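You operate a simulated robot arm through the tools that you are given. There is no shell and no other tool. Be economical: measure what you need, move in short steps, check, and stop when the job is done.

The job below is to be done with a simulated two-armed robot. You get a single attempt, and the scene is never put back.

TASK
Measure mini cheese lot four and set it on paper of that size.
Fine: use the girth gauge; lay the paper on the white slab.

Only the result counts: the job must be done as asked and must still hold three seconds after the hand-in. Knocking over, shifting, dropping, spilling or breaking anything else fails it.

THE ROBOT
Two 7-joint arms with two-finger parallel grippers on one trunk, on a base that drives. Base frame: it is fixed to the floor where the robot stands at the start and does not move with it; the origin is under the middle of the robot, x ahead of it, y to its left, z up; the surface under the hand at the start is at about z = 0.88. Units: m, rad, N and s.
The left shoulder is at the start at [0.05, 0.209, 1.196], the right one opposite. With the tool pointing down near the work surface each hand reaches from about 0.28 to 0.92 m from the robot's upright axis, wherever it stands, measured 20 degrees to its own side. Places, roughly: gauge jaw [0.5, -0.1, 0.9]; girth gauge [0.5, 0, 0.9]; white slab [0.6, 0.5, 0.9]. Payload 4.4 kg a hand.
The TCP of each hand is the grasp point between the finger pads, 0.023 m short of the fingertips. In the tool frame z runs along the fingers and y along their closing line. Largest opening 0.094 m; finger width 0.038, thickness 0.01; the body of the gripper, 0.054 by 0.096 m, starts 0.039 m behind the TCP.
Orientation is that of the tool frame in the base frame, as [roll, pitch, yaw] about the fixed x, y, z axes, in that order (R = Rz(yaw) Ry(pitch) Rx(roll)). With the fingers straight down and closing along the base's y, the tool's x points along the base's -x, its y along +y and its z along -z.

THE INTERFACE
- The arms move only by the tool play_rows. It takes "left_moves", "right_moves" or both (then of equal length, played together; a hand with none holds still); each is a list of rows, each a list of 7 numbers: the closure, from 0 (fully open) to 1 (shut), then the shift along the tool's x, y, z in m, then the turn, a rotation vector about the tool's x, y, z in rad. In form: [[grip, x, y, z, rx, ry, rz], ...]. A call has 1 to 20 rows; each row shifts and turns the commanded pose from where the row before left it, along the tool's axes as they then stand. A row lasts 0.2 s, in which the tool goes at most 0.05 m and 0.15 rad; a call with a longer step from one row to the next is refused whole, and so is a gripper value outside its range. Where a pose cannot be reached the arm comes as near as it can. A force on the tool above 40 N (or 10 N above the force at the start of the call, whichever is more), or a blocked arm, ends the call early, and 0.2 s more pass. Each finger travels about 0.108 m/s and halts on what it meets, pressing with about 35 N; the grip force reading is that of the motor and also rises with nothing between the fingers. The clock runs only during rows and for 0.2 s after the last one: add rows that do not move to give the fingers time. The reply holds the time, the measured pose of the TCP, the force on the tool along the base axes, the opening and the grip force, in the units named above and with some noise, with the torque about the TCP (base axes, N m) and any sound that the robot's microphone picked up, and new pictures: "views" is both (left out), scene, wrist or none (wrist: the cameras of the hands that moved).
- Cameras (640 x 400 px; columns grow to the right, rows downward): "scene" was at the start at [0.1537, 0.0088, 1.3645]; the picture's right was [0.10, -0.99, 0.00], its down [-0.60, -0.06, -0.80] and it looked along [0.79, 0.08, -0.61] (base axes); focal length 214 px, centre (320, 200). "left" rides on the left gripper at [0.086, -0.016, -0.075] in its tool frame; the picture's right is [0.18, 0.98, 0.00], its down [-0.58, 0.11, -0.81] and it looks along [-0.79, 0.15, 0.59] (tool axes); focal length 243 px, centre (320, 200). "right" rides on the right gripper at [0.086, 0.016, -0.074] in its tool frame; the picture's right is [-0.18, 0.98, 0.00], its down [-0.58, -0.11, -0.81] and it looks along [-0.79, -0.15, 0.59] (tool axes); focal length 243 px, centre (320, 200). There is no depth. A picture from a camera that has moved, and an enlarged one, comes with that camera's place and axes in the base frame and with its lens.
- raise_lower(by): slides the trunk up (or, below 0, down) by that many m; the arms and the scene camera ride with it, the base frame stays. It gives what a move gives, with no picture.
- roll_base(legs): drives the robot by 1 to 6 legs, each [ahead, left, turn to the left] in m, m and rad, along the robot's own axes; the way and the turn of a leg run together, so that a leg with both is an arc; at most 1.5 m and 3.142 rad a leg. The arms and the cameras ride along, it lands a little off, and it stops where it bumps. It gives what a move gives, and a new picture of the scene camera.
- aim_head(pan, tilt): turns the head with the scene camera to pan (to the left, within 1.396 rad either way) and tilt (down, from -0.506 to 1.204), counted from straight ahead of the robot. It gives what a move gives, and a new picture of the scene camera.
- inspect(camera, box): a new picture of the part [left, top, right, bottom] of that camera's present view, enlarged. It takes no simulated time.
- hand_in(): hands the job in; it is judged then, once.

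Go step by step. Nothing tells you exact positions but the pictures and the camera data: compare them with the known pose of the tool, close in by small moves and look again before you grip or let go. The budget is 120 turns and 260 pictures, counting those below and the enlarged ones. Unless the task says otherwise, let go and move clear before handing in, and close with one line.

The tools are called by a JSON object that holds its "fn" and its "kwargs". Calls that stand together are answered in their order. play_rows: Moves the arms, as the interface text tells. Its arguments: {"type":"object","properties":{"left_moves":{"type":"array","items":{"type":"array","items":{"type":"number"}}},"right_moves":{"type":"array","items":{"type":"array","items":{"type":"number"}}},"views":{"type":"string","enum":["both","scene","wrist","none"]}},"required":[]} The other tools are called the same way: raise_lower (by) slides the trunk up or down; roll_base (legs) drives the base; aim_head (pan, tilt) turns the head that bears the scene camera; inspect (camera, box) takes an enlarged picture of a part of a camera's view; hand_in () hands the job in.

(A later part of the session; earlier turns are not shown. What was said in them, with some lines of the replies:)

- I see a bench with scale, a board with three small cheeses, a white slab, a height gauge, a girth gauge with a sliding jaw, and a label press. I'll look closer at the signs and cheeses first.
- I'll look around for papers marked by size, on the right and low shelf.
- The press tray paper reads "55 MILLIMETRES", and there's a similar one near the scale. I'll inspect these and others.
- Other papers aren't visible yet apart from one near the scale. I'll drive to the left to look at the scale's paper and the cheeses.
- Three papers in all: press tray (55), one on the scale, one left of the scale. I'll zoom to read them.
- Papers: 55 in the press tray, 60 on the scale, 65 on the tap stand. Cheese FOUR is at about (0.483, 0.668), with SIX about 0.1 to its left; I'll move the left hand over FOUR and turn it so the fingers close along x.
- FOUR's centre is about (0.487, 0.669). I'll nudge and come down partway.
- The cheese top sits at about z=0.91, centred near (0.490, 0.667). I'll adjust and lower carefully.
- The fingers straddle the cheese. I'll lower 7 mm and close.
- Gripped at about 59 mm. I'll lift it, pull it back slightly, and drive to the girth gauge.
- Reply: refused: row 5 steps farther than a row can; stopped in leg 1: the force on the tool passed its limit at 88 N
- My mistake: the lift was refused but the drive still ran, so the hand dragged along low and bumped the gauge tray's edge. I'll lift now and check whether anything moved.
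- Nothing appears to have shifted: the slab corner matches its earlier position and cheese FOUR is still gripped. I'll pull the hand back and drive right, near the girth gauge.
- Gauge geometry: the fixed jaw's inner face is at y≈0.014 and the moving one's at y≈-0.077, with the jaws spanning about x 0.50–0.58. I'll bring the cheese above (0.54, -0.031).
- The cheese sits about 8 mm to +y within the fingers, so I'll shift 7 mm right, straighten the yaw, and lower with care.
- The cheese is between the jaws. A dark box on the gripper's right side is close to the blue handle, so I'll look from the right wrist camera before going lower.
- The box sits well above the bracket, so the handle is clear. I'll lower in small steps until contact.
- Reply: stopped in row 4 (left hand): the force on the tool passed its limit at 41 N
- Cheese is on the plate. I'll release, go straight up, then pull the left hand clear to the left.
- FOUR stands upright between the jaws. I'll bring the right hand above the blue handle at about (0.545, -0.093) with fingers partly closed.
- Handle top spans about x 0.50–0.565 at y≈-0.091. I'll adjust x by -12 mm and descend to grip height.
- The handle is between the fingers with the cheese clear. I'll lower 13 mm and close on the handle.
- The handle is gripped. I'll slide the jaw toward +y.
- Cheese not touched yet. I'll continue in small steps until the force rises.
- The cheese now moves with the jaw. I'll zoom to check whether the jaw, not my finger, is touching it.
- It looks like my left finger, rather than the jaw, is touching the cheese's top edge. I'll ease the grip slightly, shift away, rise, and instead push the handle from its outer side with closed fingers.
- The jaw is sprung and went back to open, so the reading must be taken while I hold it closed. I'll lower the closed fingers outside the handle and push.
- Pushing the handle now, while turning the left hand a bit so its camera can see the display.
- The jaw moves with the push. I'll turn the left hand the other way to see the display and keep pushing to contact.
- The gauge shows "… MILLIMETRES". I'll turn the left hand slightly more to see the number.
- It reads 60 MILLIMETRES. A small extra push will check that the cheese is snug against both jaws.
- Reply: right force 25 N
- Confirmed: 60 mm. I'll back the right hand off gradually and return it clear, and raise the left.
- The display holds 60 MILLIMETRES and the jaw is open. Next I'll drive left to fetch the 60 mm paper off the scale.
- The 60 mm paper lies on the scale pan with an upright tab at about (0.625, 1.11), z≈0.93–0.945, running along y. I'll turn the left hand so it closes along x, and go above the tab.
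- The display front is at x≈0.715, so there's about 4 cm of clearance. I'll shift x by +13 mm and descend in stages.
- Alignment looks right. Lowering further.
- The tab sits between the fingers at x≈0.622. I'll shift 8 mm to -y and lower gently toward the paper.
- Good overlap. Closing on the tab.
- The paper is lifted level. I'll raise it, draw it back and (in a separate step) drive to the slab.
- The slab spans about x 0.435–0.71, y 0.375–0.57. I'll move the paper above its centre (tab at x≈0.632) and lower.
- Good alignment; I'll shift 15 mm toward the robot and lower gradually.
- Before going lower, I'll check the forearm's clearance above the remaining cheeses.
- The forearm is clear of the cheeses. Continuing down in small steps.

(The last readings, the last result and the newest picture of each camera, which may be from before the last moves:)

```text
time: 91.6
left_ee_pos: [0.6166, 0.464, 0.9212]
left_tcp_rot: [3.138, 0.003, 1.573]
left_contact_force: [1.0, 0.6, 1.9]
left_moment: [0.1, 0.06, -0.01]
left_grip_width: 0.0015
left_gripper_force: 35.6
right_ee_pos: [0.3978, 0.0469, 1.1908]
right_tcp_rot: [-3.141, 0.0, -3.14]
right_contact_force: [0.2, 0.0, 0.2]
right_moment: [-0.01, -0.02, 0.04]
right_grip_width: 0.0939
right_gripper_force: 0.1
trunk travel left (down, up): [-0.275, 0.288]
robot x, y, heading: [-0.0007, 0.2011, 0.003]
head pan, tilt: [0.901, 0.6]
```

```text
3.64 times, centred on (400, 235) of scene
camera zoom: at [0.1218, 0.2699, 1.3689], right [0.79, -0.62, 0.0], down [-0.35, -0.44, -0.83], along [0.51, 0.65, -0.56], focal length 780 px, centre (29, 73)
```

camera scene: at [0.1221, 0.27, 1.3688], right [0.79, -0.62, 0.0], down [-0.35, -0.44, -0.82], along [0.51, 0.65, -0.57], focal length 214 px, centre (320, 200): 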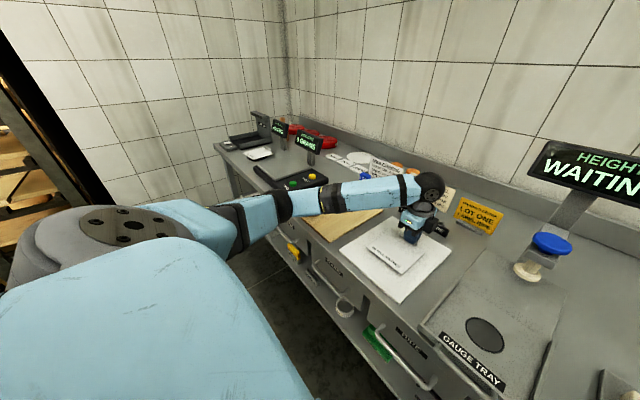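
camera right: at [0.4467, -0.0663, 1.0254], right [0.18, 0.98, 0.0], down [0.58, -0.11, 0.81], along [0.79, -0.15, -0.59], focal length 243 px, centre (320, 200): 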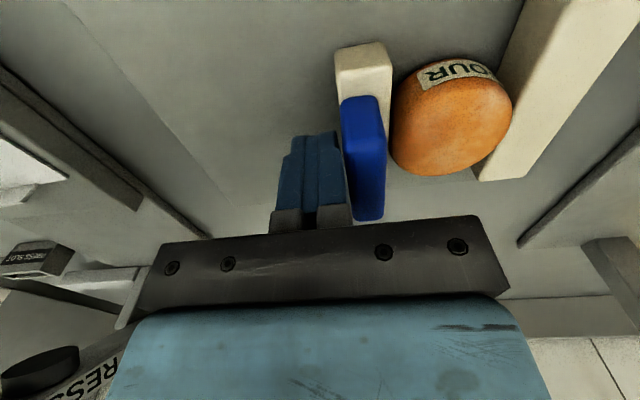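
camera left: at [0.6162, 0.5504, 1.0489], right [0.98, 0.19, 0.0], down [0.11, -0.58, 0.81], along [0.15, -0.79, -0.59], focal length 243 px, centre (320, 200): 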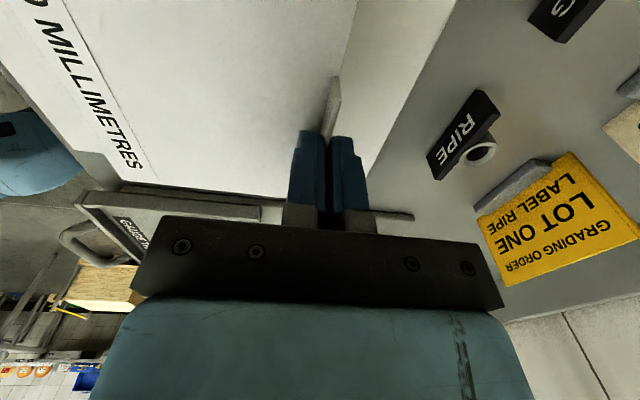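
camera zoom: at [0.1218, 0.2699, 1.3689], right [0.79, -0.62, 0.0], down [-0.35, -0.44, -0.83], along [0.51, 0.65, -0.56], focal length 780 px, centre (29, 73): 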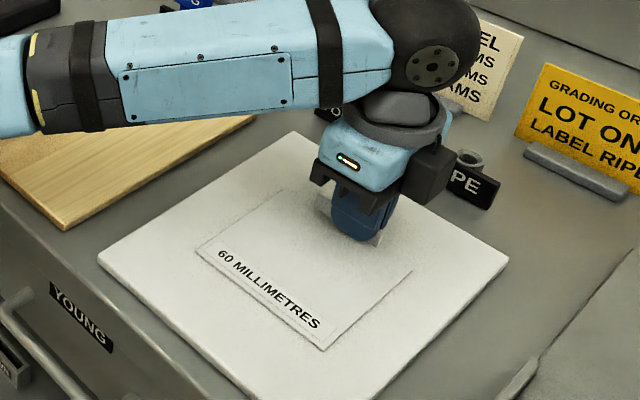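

The paper is touching the slab, well inside its edges. Release and lift straight up.

{"fn": "play_rows", "kwargs": {"left_moves": [[1, 0, 0, 0.0007, 0, 0, 0], [1, 0, 0, 0, 0, 0, 0], [0.7, 0, 0, 0, 0, 0, 0], [0.5, 0, 0, 0, 0, 0, 0], [0.5, 0, 0, 0, 0, 0, 0], [0.5, 0, 0, -0.01, 0, 0, 0], [0.5, 0, 0, -0.02, 0, 0, 0], [0.5, 0, 0, -0.04, 0, 0, 0], [0.5, 0, 0, -0.05, 0, 0, 0], [0.5, 0, 0, -0.05, 0, 0, 0], [0.2, 0, 0, -0.04, 0, 0, 0], [0, 0, 0, 0, 0, 0, 0]], "views": "scene"}}

{"fn": "aim_head", "kwargs": {"pan": 0.0, "tilt": 0.75}}

{"fn": "inspect", "kwargs": {"camera": "scene", "box": [160, 160, 300, 280]}}

```text
time: 94.2
left_ee_pos: [0.6172, 0.4643, 1.1274]
left_tcp_rot: [3.137, 0.003, 1.573]
left_contact_force: [0.4, -0.1, 0.7]
left_moment: [-0.03, -0.01, -0.01]
left_grip_width: 0.094
left_gripper_force: 0.0
right_ee_pos: [0.3981, 0.0479, 1.1915]
right_tcp_rot: [-3.14, -0.001, -3.139]
right_contact_force: [0.4, -0.3, 0.7]
right_moment: [-0.02, 0.01, -0.02]
right_grip_width: 0.0939
right_gripper_force: 0.0
trunk travel left (down, up): [-0.275, 0.288]
robot x, y, heading: [-0.0001, 0.2006, 0.001]
head pan, tilt: [0.901, 0.6]
camera scene: at [0.1224, 0.2704, 1.3688], right [0.79, -0.62, 0.0], down [-0.35, -0.44, -0.82], along [0.51, 0.65, -0.57], focal length 214 px, centre (320, 200)
```

scene: 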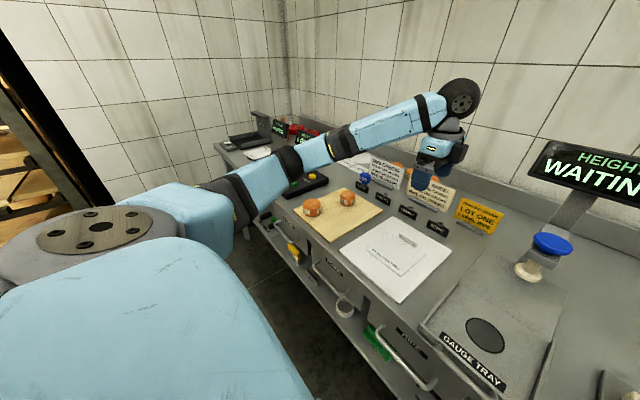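

```text
time: 95.4
left_ee_pos: [0.6176, 0.4644, 1.1297]
left_tcp_rot: [3.139, 0.003, 1.573]
left_contact_force: [-0.2, 0.4, 0.3]
left_moment: [0.03, -0.02, 0.0]
left_grip_width: 0.094
left_gripper_force: 0.1
right_ee_pos: [0.3973, 0.0476, 1.1914]
right_tcp_rot: [-3.14, 0.0, -3.14]
right_contact_force: [-0.3, 0.4, 0.0]
right_moment: [-0.03, -0.04, -0.02]
right_grip_width: 0.094
right_gripper_force: 0.0
trunk travel left (down, up): [-0.275, 0.288]
robot x, y, heading: [-0.0002, 0.2023, 0.009]
head pan, tilt: [0.0, 0.75]
camera scene: at [0.1502, 0.2009, 1.356], right [0.0, -1.0, 0.0], down [-0.68, 0.0, -0.73], along [0.73, 0.0, -0.68], focal length 214 px, centre (320, 200)
```

scene: 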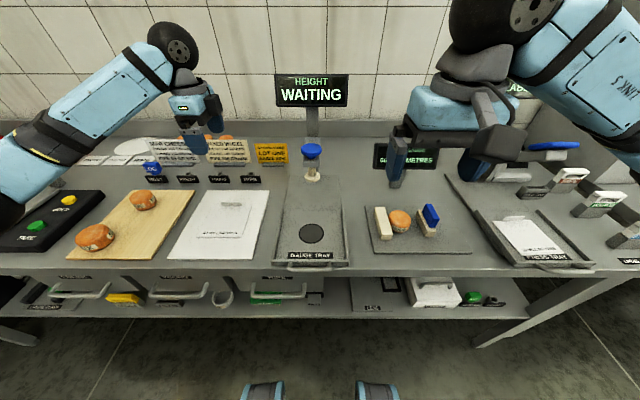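

```text
3.33 times, centred on (230, 220) of scene
camera zoom: at [0.1502, 0.2009, 1.356], right [0.0, -1.0, 0.0], down [-0.68, 0.0, -0.73], along [0.73, 0.0, -0.68], focal length 715 px, centre (620, 133)
```

zoom: 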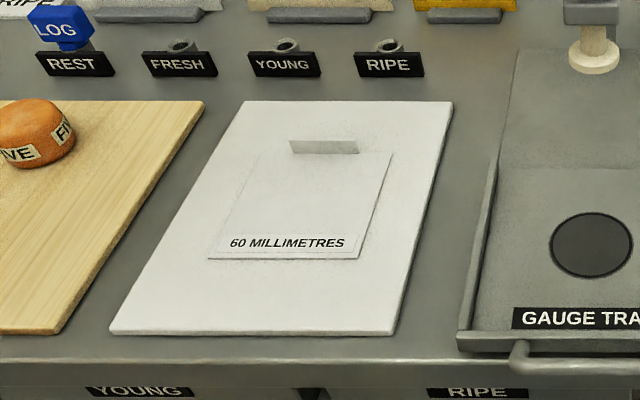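

The 60 mm paper lies flat on the slab, centred about (0.564, 0.474). Now I'll pull the left hand back before driving to collect the cheese.

{"fn": "play_rows", "kwargs": {"left_moves": [[0, 0, -0.04, -0.01, 0, 0, 0], [0, 0, -0.04, -0.01, 0, 0, 0], [0, 0, -0.04, -0.01, 0, 0, 0], [0, 0, -0.04, -0.005, 0, 0, 0], [0, 0, -0.035, 0, 0, 0, 0], [0, 0, 0, 0, 0, 0, 0]], "views": "none"}}

```text
time: 96.8
left_ee_pos: [0.4211, 0.4629, 1.1648]
left_tcp_rot: [3.138, 0.004, 1.575]
left_contact_force: [-0.5, -0.9, -0.3]
left_moment: [0.01, -0.01, 0.0]
left_grip_width: 0.0939
left_gripper_force: 0.0
right_ee_pos: [0.3987, 0.047, 1.1915]
right_tcp_rot: [3.141, -0.001, -3.14]
right_contact_force: [-0.6, 0.0, 0.4]
right_moment: [0.0, -0.02, -0.01]
right_grip_width: 0.094
right_gripper_force: 0.0
trunk travel left (down, up): [-0.275, 0.288]
robot x, y, heading: [-0.0018, 0.2023, -0.001]
head pan, tilt: [0.0, 0.75]
```

{"fn": "roll_base", "kwargs": {"legs": [[0, -0.3, 0]]}}

{"fn": "inspect", "kwargs": {"camera": "scene", "box": [250, 180, 370, 260]}}

```text
time: 100.0
left_ee_pos: [0.4215, 0.163, 1.1638]
left_tcp_rot: [3.14, 0.004, 1.573]
left_contact_force: [-0.1, 0.4, -1.1]
left_moment: [0.03, 0.03, -0.02]
left_grip_width: 0.0941
left_gripper_force: 0.1
right_ee_pos: [0.3998, -0.2532, 1.1909]
right_tcp_rot: [-3.14, 0.0, -3.14]
right_contact_force: [0.0, 0.5, 0.1]
right_moment: [0.01, 0.0, 0.0]
right_grip_width: 0.094
right_gripper_force: 0.1
trunk travel left (down, up): [-0.275, 0.288]
robot x, y, heading: [0.0027, -0.0984, 0.002]
head pan, tilt: [0.0, 0.75]
camera scene: at [0.1511, -0.1001, 1.356], right [0.0, -1.0, 0.0], down [-0.68, 0.0, -0.73], along [0.73, 0.0, -0.68], focal length 214 px, centre (320, 200)
```

scene: 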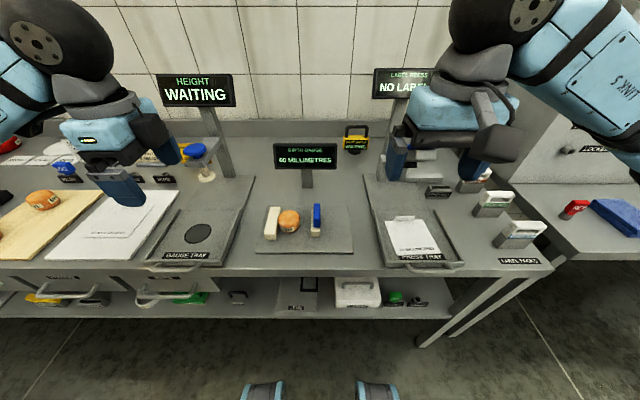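

```text
5.00 times, centred on (310, 220) of scene
camera zoom: at [0.1511, -0.1001, 1.356], right [0.0, -1.0, 0.0], down [-0.68, 0.0, -0.73], along [0.73, 0.0, -0.68], focal length 1072 px, centre (370, 100)
```

zoom: 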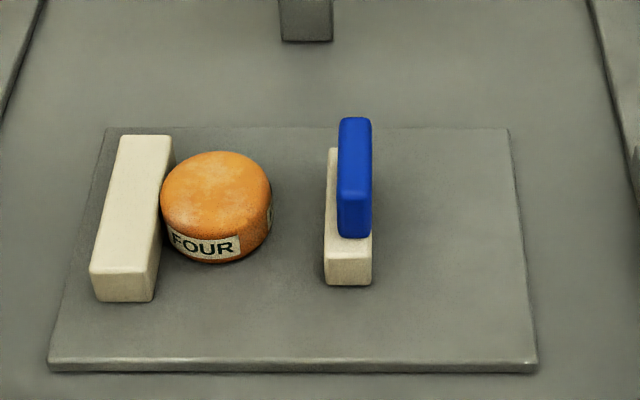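

FOUR rests against the fixed jaw at about (0.542, -0.017), upright. I'll go over it as before.

{"fn": "play_rows", "kwargs": {"left_moves": [[0, -0.036, 0.0242, 0, 0, 0, 0], [0, -0.036, 0.0242, 0, 0, 0, 0], [0, -0.036, 0.0242, 0, 0, 0, 0], [0, -0.036, 0.0242, 0, 0, 0, 0], [0, -0.036, 0.0242, 0, 0, 0, 0], [0, 0, 0, 0.05, 0, 0, 0], [0, 0, 0, 0.05, 0, 0, 0], [0, 0, 0, 0.05, 0, 0, 0], [0, 0, 0, 0.04, 0, 0, 0], [0, 0, 0, 0, 0, 0, 0]]}}

{"fn": "inspect", "kwargs": {"camera": "scene", "box": [250, 170, 350, 250]}}

```text
time: 102.2
left_ee_pos: [0.5453, -0.0194, 0.9749]
left_tcp_rot: [3.138, 0.003, 1.573]
left_contact_force: [0.4, 1.3, -0.2]
left_moment: [0.0, -0.02, -0.02]
left_grip_width: 0.094
left_gripper_force: 0.0
right_ee_pos: [0.3985, -0.2532, 1.1909]
right_tcp_rot: [-3.14, -0.001, -3.14]
right_contact_force: [0.2, -0.9, 0.1]
right_moment: [-0.02, 0.01, 0.03]
right_grip_width: 0.094
right_gripper_force: 0.0
trunk travel left (down, up): [-0.275, 0.288]
robot x, y, heading: [-0.002, -0.1016, -0.0]
head pan, tilt: [0.0, 0.75]
camera scene: at [0.1509, -0.1002, 1.356], right [0.0, -1.0, 0.0], down [-0.68, 0.0, -0.73], along [0.73, 0.0, -0.68], focal length 214 px, centre (320, 200)
camera left: at [0.528, 0.068, 1.0495], right [0.98, 0.19, 0.0], down [0.11, -0.58, 0.81], along [0.15, -0.79, -0.59], focal length 243 px, centre (320, 200)
```

scene: 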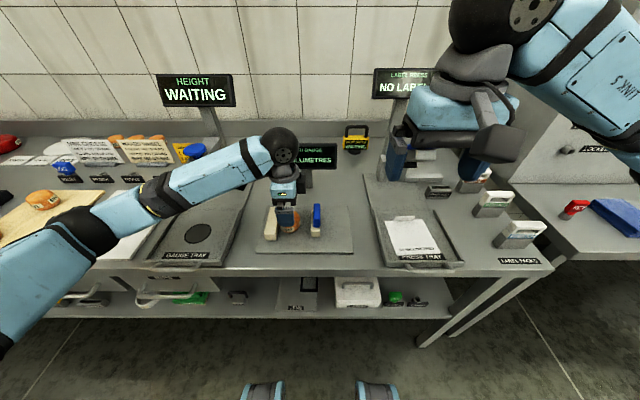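
left: 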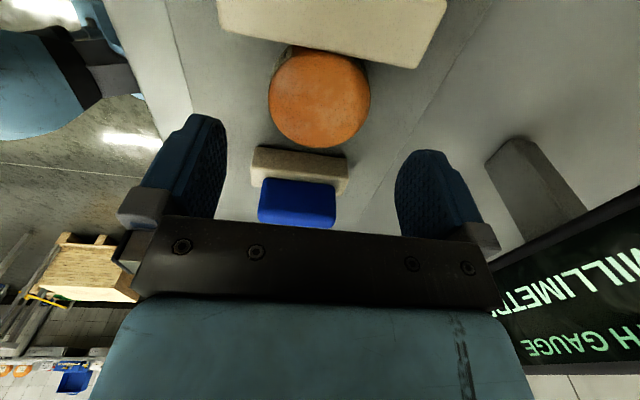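

```text
5.00 times, centred on (300, 210) of scene
camera zoom: at [0.1509, -0.1002, 1.356], right [0.0, -1.0, 0.0], down [-0.68, 0.0, -0.73], along [0.73, 0.0, -0.68], focal length 1072 px, centre (420, 150)
```

zoom: 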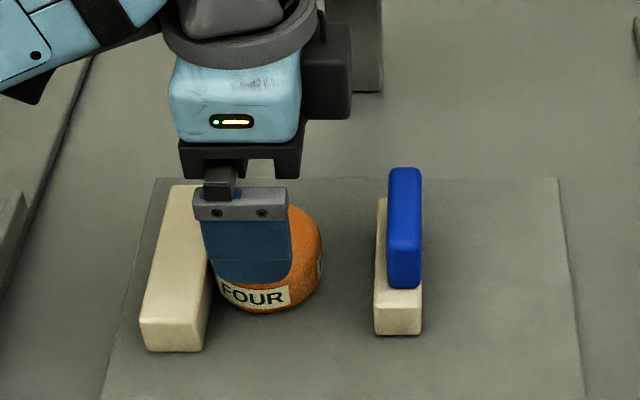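

Aligned; I'll nudge +5 mm in y and lower to grip height.

{"fn": "play_rows", "kwargs": {"left_moves": [[0, 0.005, -0.002, 0.02, 0, 0, 0], [0, 0, 0, 0.02, 0, 0, 0], [0, 0, 0, 0.01, 0, 0, 0], [0, 0, 0, 0.006, 0, 0, 0], [0, 0, 0, 0, 0, 0, 0]], "views": "wrist"}}

{"fn": "inspect", "kwargs": {"camera": "scene", "box": [250, 170, 350, 250]}}

```text
time: 103.5
left_ee_pos: [0.5412, -0.0124, 0.9202]
left_tcp_rot: [3.138, 0.002, 1.572]
left_contact_force: [-0.1, 0.2, -1.3]
left_moment: [0.01, -0.02, -0.04]
left_grip_width: 0.0939
left_gripper_force: 0.1
right_ee_pos: [0.3981, -0.2543, 1.1925]
right_tcp_rot: [3.141, 0.0, -3.14]
right_contact_force: [0.3, -0.8, 0.6]
right_moment: [-0.01, -0.02, -0.02]
right_grip_width: 0.0938
right_gripper_force: 0.1
trunk travel left (down, up): [-0.275, 0.288]
robot x, y, heading: [-0.0012, -0.1004, 0.005]
head pan, tilt: [0.0, 0.75]
camera left: at [0.5259, 0.0737, 0.9937], right [0.98, 0.19, 0.0], down [0.11, -0.58, 0.81], along [0.15, -0.79, -0.59], focal length 243 px, centre (320, 200)
```

left: 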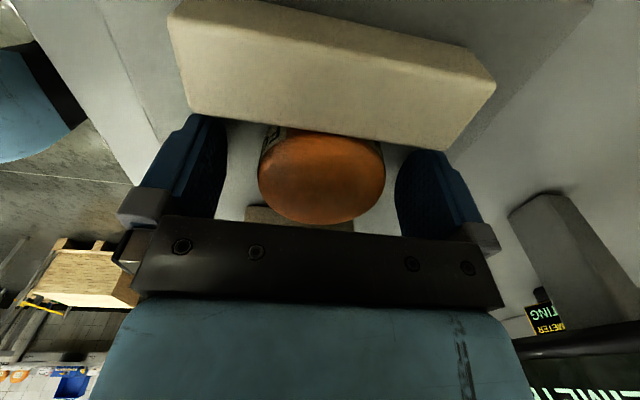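

```text
5.00 times, centred on (300, 210) of scene
camera zoom: at [0.1511, -0.1, 1.356], right [0.0, -1.0, 0.0], down [-0.68, 0.0, -0.73], along [0.73, 0.0, -0.68], focal length 1072 px, centre (420, 150)
```

zoom: 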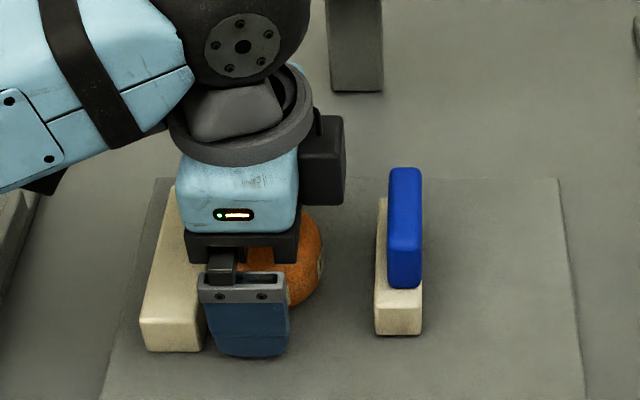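

The cheese is about 8 mm toward -y of the fingers' centre; I'll shift 7 mm, lower 3 mm and grip.

{"fn": "play_rows", "kwargs": {"left_moves": [[0, -0.007, 0.001, 0, 0, 0, 0], [0, 0, 0, 0.003, 0, 0, 0], [0, 0, 0, 0, 0, 0, 0], [1, 0, 0, 0, 0, 0, 0], [1, 0, 0, 0, 0, 0, 0], [1, 0, 0, 0, 0, 0, 0], [1, 0, 0, 0, 0, 0, 0]], "views": "wrist"}}

```text
time: 105.0
left_ee_pos: [0.5433, -0.0193, 0.9163]
left_tcp_rot: [3.137, 0.004, 1.573]
left_contact_force: [0.5, -0.3, -0.3]
left_moment: [-0.01, -0.03, -0.01]
left_grip_width: 0.059
left_gripper_force: 34.6
right_ee_pos: [0.3978, -0.2536, 1.1923]
right_tcp_rot: [3.141, -0.002, -3.139]
right_contact_force: [0.5, -0.1, 1.6]
right_moment: [-0.01, 0.02, 0.01]
right_grip_width: 0.0942
right_gripper_force: 0.0
trunk travel left (down, up): [-0.275, 0.288]
robot x, y, heading: [0.004, -0.0967, 0.001]
head pan, tilt: [0.0, 0.75]
camera left: at [0.5268, 0.0667, 0.9908], right [0.98, 0.19, 0.0], down [0.11, -0.58, 0.81], along [0.15, -0.79, -0.59], focal length 243 px, centre (320, 200)
```

left: 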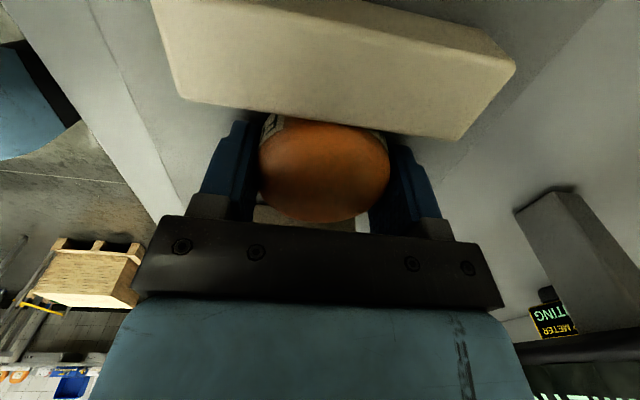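

Gripped near its diameter (59 mm). I'll lift straight up, then retract.

{"fn": "play_rows", "kwargs": {"left_moves": [[1, -0.001, 0, -0.01, 0, 0, 0], [1, 0, 0, -0.03, 0, 0, 0], [1, 0, 0, -0.05, 0, 0, 0], [1, 0, 0, -0.05, 0, 0, 0], [1, 0, 0, -0.05, 0, 0, 0], [1, 0, 0, -0.05, 0, 0, 0], [1, 0.03, -0.03, -0.01, 0, 0, 0], [1, 0.036, -0.03, 0, 0, 0, 0], [1, 0.036, -0.03, 0, 0, 0, 0], [1, 0.036, -0.03, 0, 0, 0, 0], [1, 0.036, 0, 0, 0, 0, 0], [1, 0, 0, 0, 0, 0, 0]]}}

```text
time: 107.7
left_ee_pos: [0.4209, 0.1537, 1.1646]
left_tcp_rot: [3.136, 0.002, 1.571]
left_contact_force: [-0.6, -0.9, -1.3]
left_moment: [0.03, -0.02, 0.01]
left_grip_width: 0.059
left_gripper_force: 34.7
right_ee_pos: [0.3991, -0.2551, 1.1917]
right_tcp_rot: [-3.139, -0.001, -3.139]
right_contact_force: [-0.4, 0.5, 1.2]
right_moment: [-0.01, 0.01, -0.02]
right_grip_width: 0.094
right_gripper_force: 0.1
trunk travel left (down, up): [-0.275, 0.288]
robot x, y, heading: [-0.0013, -0.0997, 0.005]
head pan, tilt: [0.0, 0.75]
camera scene: at [0.1514, -0.1009, 1.3559], right [0.0, -1.0, 0.0], down [-0.68, 0.0, -0.73], along [0.73, 0.0, -0.68], focal length 214 px, centre (320, 200)
camera left: at [0.4056, 0.2394, 1.2395], right [0.98, 0.19, 0.0], down [0.11, -0.58, 0.81], along [0.15, -0.79, -0.59], focal length 243 px, centre (320, 200)
```

scene: 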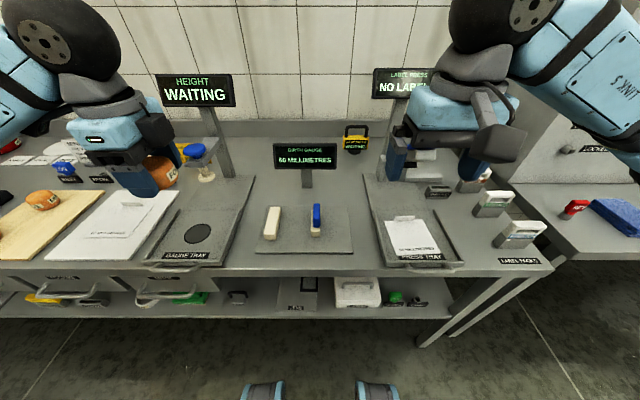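
left: 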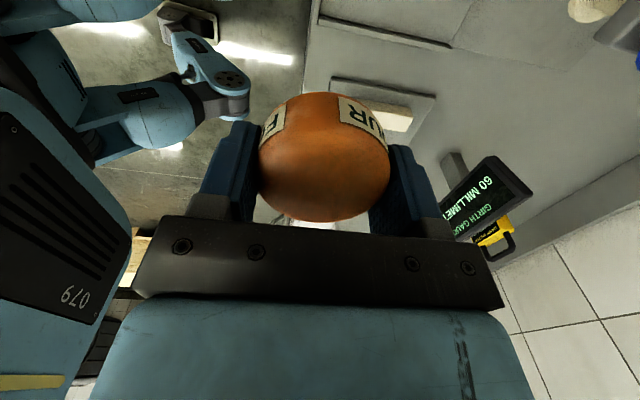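

Cheese lifted and the gauge is clear. Driving left so the hand is over the slab area.

{"fn": "roll_base", "kwargs": {"legs": [[0, 0.3, 0]]}}

{"fn": "inspect", "kwargs": {"camera": "scene", "box": [120, 130, 320, 280]}}

```text
time: 110.9
left_ee_pos: [0.4216, 0.452, 1.1659]
left_tcp_rot: [3.137, 0.004, 1.569]
left_contact_force: [0.2, 0.1, -1.5]
left_moment: [-0.04, 0.05, -0.02]
left_grip_width: 0.0586
left_gripper_force: 34.5
right_ee_pos: [0.3987, 0.0449, 1.1931]
right_tcp_rot: [-3.141, 0.001, -3.141]
right_contact_force: [0.1, -0.6, -0.5]
right_moment: [0.01, -0.01, 0.02]
right_grip_width: 0.0936
right_gripper_force: 0.0
trunk travel left (down, up): [-0.275, 0.288]
robot x, y, heading: [0.0016, 0.1975, -0.001]
head pan, tilt: [0.0, 0.75]
camera scene: at [0.1505, 0.199, 1.356], right [0.0, -1.0, 0.0], down [-0.68, 0.0, -0.73], along [0.73, 0.0, -0.68], focal length 214 px, centre (320, 200)
```

scene: 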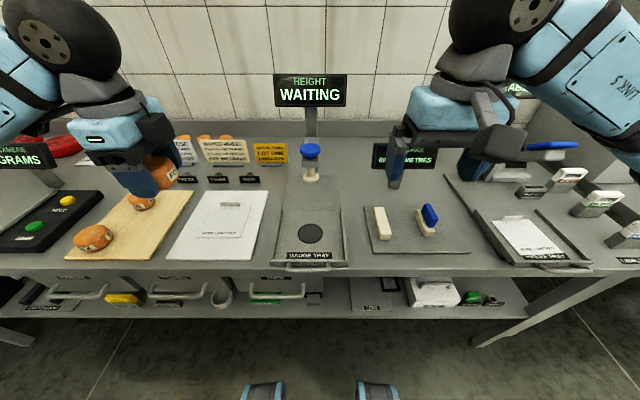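

```text
2.67 times, centred on (220, 205) of scene
camera zoom: at [0.1505, 0.199, 1.356], right [0.0, -1.0, 0.0], down [-0.68, 0.0, -0.73], along [0.73, 0.0, -0.68], focal length 572 px, centre (587, 187)
```

zoom: 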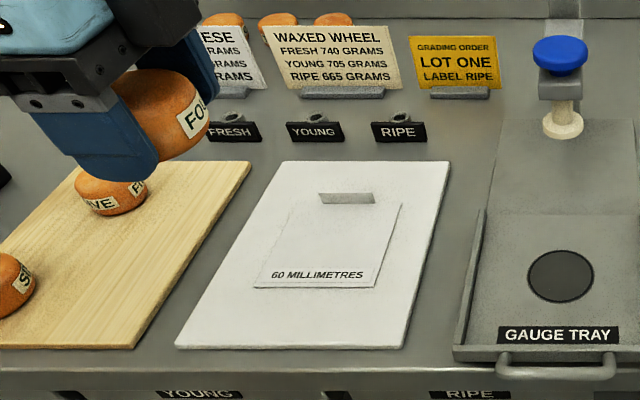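

The paper is unmoved. Moving the cheese above the paper's centre at (0.557, 0.474) and lowering partway.

{"fn": "play_rows", "kwargs": {"left_moves": [[1, 0.0055, 0.034, 0, 0, 0, 0], [1, 0.0055, 0.034, 0, 0, 0, 0], [1, 0.0055, 0.034, 0, 0, 0, 0], [1, 0.0055, 0.034, 0, 0, 0, 0], [1, 0, 0, 0.05, 0, 0, 0], [1, 0, 0, 0.05, 0, 0, 0], [1, 0, 0, 0.05, 0, 0, 0], [1, 0, 0, 0.04, 0, 0, 0], [1, 0, 0, 0.02, 0, 0, 0], [1, 0, 0, 0, 0, 0, 0]]}}

{"fn": "inspect", "kwargs": {"camera": "scene", "box": [150, 160, 290, 270]}}

```text
time: 113.1
left_ee_pos: [0.5593, 0.4733, 0.9557]
left_tcp_rot: [3.137, 0.005, 1.569]
left_contact_force: [0.5, 0.8, -0.7]
left_moment: [-0.03, 0.0, -0.02]
left_grip_width: 0.0589
left_gripper_force: 35.1
right_ee_pos: [0.3977, 0.0444, 1.1909]
right_tcp_rot: [-3.142, 0.0, 3.141]
right_contact_force: [1.2, 0.5, -0.6]
right_moment: [-0.04, 0.01, 0.0]
right_grip_width: 0.094
right_gripper_force: 0.1
trunk travel left (down, up): [-0.275, 0.288]
robot x, y, heading: [0.0008, 0.1954, 0.001]
head pan, tilt: [0.0, 0.75]
camera scene: at [0.1505, 0.1989, 1.356], right [0.0, -1.0, 0.0], down [-0.68, 0.0, -0.73], along [0.73, 0.0, -0.68], focal length 214 px, centre (320, 200)
camera left: at [0.5423, 0.5599, 1.0299], right [0.98, 0.18, 0.0], down [0.11, -0.58, 0.81], along [0.15, -0.79, -0.59], focal length 243 px, centre (320, 200)
```

scene: 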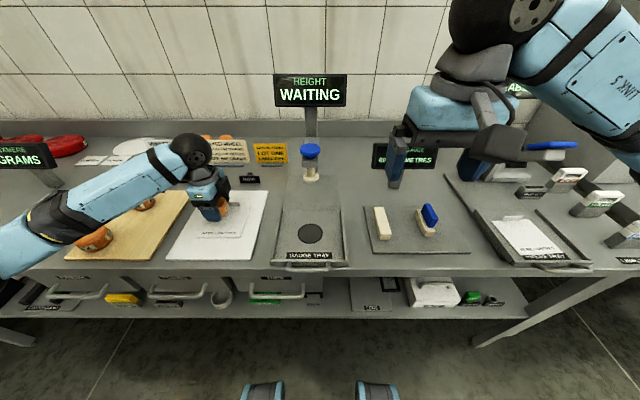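
left: 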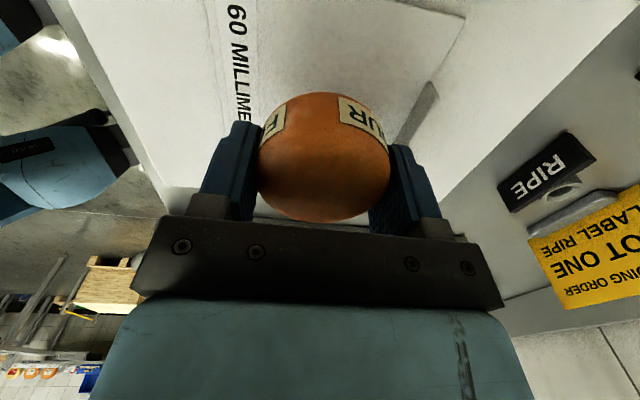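

```text
3.64 times, centred on (220, 215) of scene
camera zoom: at [0.1505, 0.1989, 1.356], right [0.0, -1.0, 0.0], down [-0.68, 0.0, -0.73], along [0.73, 0.0, -0.68], focal length 780 px, centre (684, 146)
```

zoom: 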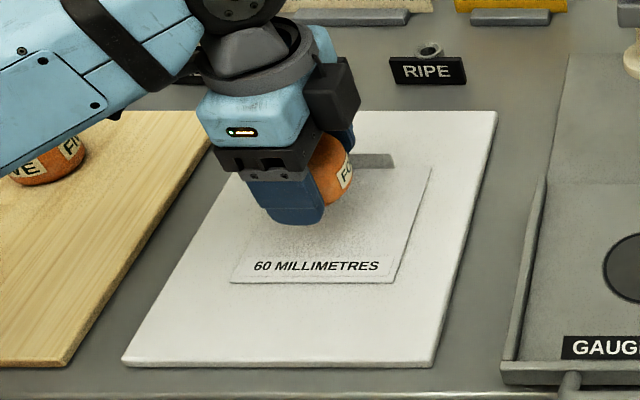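

Well placed over the paper with the tab clear of the far finger. Lowering slowly.

{"fn": "play_rows", "kwargs": {"left_moves": [[1, 0, -0.003, 0.01, 0, 0, 0], [1, 0, 0, 0.01, 0, 0, 0], [1, 0, 0, 0.006, 0, 0, 0], [1, 0, 0, 0.003, 0, 0, 0], [1, 0, 0, 0, 0, 0, 0]], "views": "none"}}

{"fn": "inspect", "kwargs": {"camera": "scene", "box": [180, 180, 260, 240]}}

```text
time: 114.3
left_ee_pos: [0.555, 0.4721, 0.9256]
left_tcp_rot: [3.139, 0.003, 1.57]
left_contact_force: [0.0, 0.0, -0.7]
left_moment: [0.01, -0.01, -0.03]
left_grip_width: 0.059
left_gripper_force: 35.5
right_ee_pos: [0.3977, 0.0457, 1.1928]
right_tcp_rot: [-3.14, 0.0, -3.141]
right_contact_force: [0.1, -0.5, -0.2]
right_moment: [0.04, 0.03, -0.01]
right_grip_width: 0.0938
right_gripper_force: 0.1
trunk travel left (down, up): [-0.275, 0.288]
robot x, y, heading: [0.0011, 0.1985, 0.001]
head pan, tilt: [0.0, 0.75]
```

```text
6.67 times, centred on (220, 210) of scene
camera zoom: at [0.1505, 0.1989, 1.356], right [0.0, -1.0, 0.0], down [-0.68, 0.0, -0.73], along [0.73, 0.0, -0.68], focal length 1430 px, centre (987, 133)
```

zoom: 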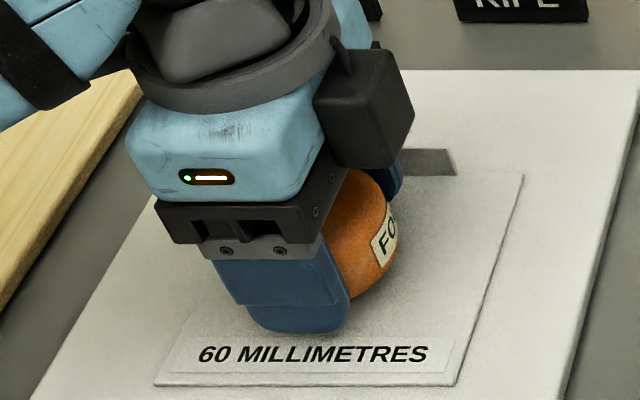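

{"fn": "play_rows", "kwargs": {"left_moves": [[1, 0, 0, 0.002, 0, 0, 0], [1, 0, 0, 0.002, 0, 0, 0], [1, 0, 0, 0.001, 0, 0, 0], [1, 0, 0, 0, 0, 0, 0]], "views": "none"}}

{"fn": "inspect", "kwargs": {"camera": "scene", "box": [180, 180, 260, 240]}}

```text
time: 115.3
left_ee_pos: [0.5562, 0.4734, 0.922]
left_tcp_rot: [3.138, 0.002, 1.571]
left_contact_force: [0.2, 0.3, -1.5]
left_moment: [-0.01, -0.02, -0.03]
left_grip_width: 0.0588
left_gripper_force: 34.9
right_ee_pos: [0.3983, 0.0456, 1.1912]
right_tcp_rot: [-3.141, 0.0, 3.141]
right_contact_force: [0.5, 0.0, -0.1]
right_moment: [0.01, 0.03, 0.0]
right_grip_width: 0.0941
right_gripper_force: 0.0
trunk travel left (down, up): [-0.275, 0.288]
robot x, y, heading: [0.0006, 0.1989, 0.004]
head pan, tilt: [0.0, 0.75]
```

```text
6.67 times, centred on (220, 210) of scene
camera zoom: at [0.1505, 0.1989, 1.356], right [0.0, -1.0, 0.0], down [-0.68, 0.0, -0.73], along [0.73, 0.0, -0.68], focal length 1430 px, centre (987, 133)
```

zoom: 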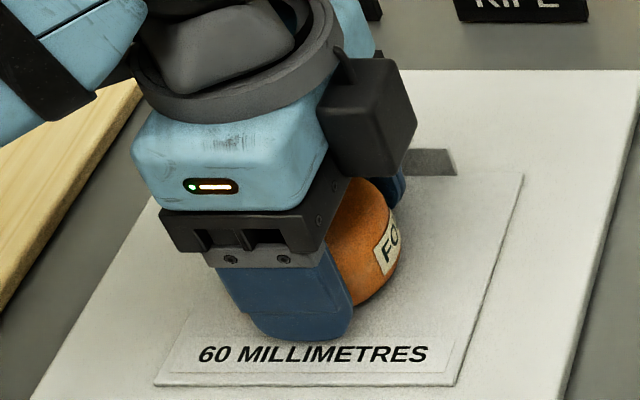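

{"fn": "play_rows", "kwargs": {"left_moves": [[1, 0, 0, 0.0015, 0, 0, 0], [1, 0, 0, 0.001, 0, 0, 0], [1, 0, 0, 0, 0, 0, 0]], "views": "none"}}

```text
time: 116.1
left_ee_pos: [0.5554, 0.473, 0.9197]
left_tcp_rot: [3.136, 0.004, 1.57]
left_contact_force: [-0.2, 0.1, 2.3]
left_moment: [0.03, -0.01, -0.04]
left_grip_width: 0.0588
left_gripper_force: 34.7
right_ee_pos: [0.3985, 0.0458, 1.1919]
right_tcp_rot: [-3.141, -0.001, -3.141]
right_contact_force: [-0.7, 1.3, -0.3]
right_moment: [0.02, 0.01, 0.01]
right_grip_width: 0.0939
right_gripper_force: 0.1
trunk travel left (down, up): [-0.275, 0.288]
robot x, y, heading: [0.0008, 0.1983, 0.002]
head pan, tilt: [0.0, 0.75]
```

Contact is made (force changed from -1.5 to +2.3 N). I'll open part-way, keeping off the tab, and lift straight up.

{"fn": "play_rows", "kwargs": {"left_moves": [[0.3, 0, 0, 0, 0, 0, 0], [0.2, 0, 0, 0, 0, 0, 0], [0.2, 0, 0, 0, 0, 0, 0], [0.2, 0, 0, -0.02, 0, 0, 0], [0.2, 0, 0, -0.03, 0, 0, 0], [0.2, 0, 0, -0.05, 0, 0, 0], [0.2, 0, 0, -0.05, 0, 0, 0], [0.2, 0, 0, -0.05, 0, 0, 0], [0.2, 0, -0.04, -0.02, 0, 0, 0], [0.2, 0, -0.04, 0, 0, 0, 0], [0.2, 0, -0.04, 0, 0, 0, 0], [0, 0.04, 0, 0, 0, 0, 0], [0, 0.04, 0, 0, 0, 0, 0], [0, 0, 0, 0, 0, 0, 0]]}}

{"fn": "inspect", "kwargs": {"camera": "scene", "box": [150, 160, 290, 270]}}

{"fn": "inspect", "kwargs": {"camera": "scene", "box": [0, 120, 320, 320]}}

```text
time: 119.1
left_ee_pos: [0.4352, 0.5537, 1.1387]
left_tcp_rot: [3.138, 0.002, 1.571]
left_contact_force: [0.6, -0.5, -0.6]
left_moment: [0.0, 0.04, 0.0]
left_grip_width: 0.094
left_gripper_force: 0.0
right_ee_pos: [0.3988, 0.044, 1.1917]
right_tcp_rot: [-3.141, -0.002, 3.141]
right_contact_force: [1.2, -0.3, 0.3]
right_moment: [0.02, 0.01, -0.01]
right_grip_width: 0.094
right_gripper_force: 0.0
trunk travel left (down, up): [-0.275, 0.288]
robot x, y, heading: [0.0011, 0.1956, 0.005]
head pan, tilt: [0.0, 0.75]
camera scene: at [0.151, 0.1982, 1.3559], right [0.0, -1.0, 0.0], down [-0.68, 0.0, -0.73], along [0.73, 0.0, -0.68], focal length 214 px, centre (320, 200)
camera left: at [0.4198, 0.6401, 1.2132], right [0.98, 0.18, 0.0], down [0.11, -0.58, 0.81], along [0.15, -0.79, -0.59], focal length 243 px, centre (320, 200)
```

scene: 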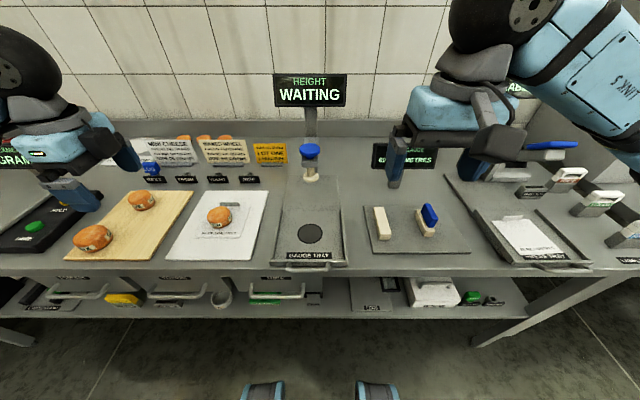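
left: 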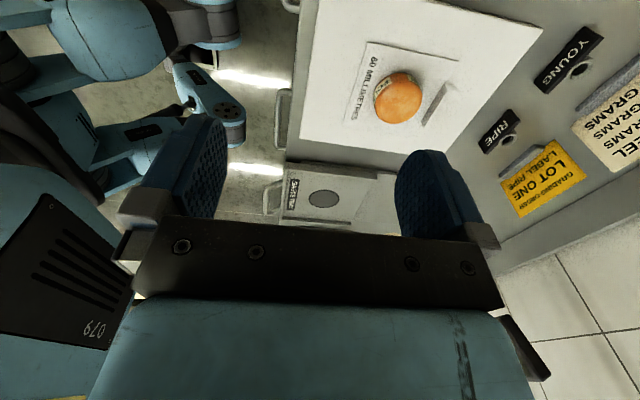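

```text
3.64 times, centred on (220, 215) of scene
camera zoom: at [0.151, 0.1982, 1.3559], right [0.0, -1.0, 0.0], down [-0.68, 0.0, -0.73], along [0.73, 0.0, -0.68], focal length 780 px, centre (684, 146)
```

zoom: 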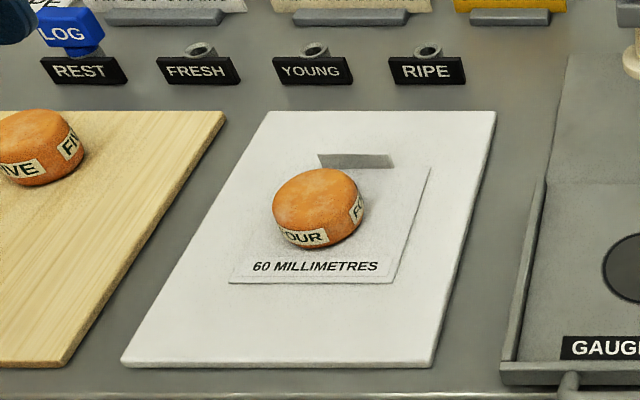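

```text
2.00 times, centred on (160, 220) of scene
camera zoom: at [0.151, 0.1982, 1.3559], right [0.0, -1.0, 0.0], down [-0.68, 0.0, -0.73], along [0.73, 0.0, -0.68], focal length 429 px, centre (640, 160)
```

zoom: 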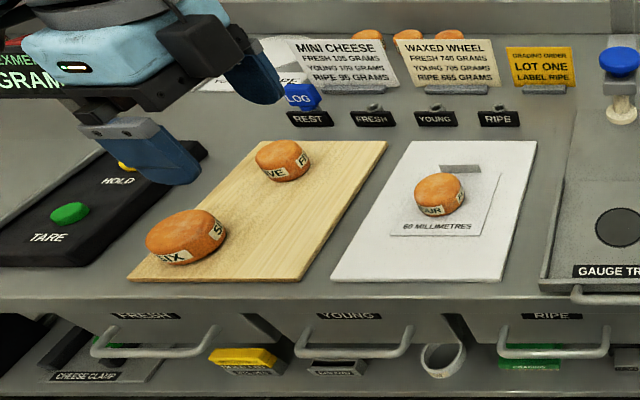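

FOUR stands on the 60 mm paper on the white slab, the hands are clear, and nothing else looks moved. Handing in.

{"fn": "hand_in", "kwargs": {}}

```text
The job is handed in.
```

Mini cheese lot four measured 60 mm on the girth gauge, and it now stands on the 60 mm paper on the white slab. While carrying it to the gauge I bumped the gauge tray's edge because the hand was too low; the pictures show nothing shifted by it.
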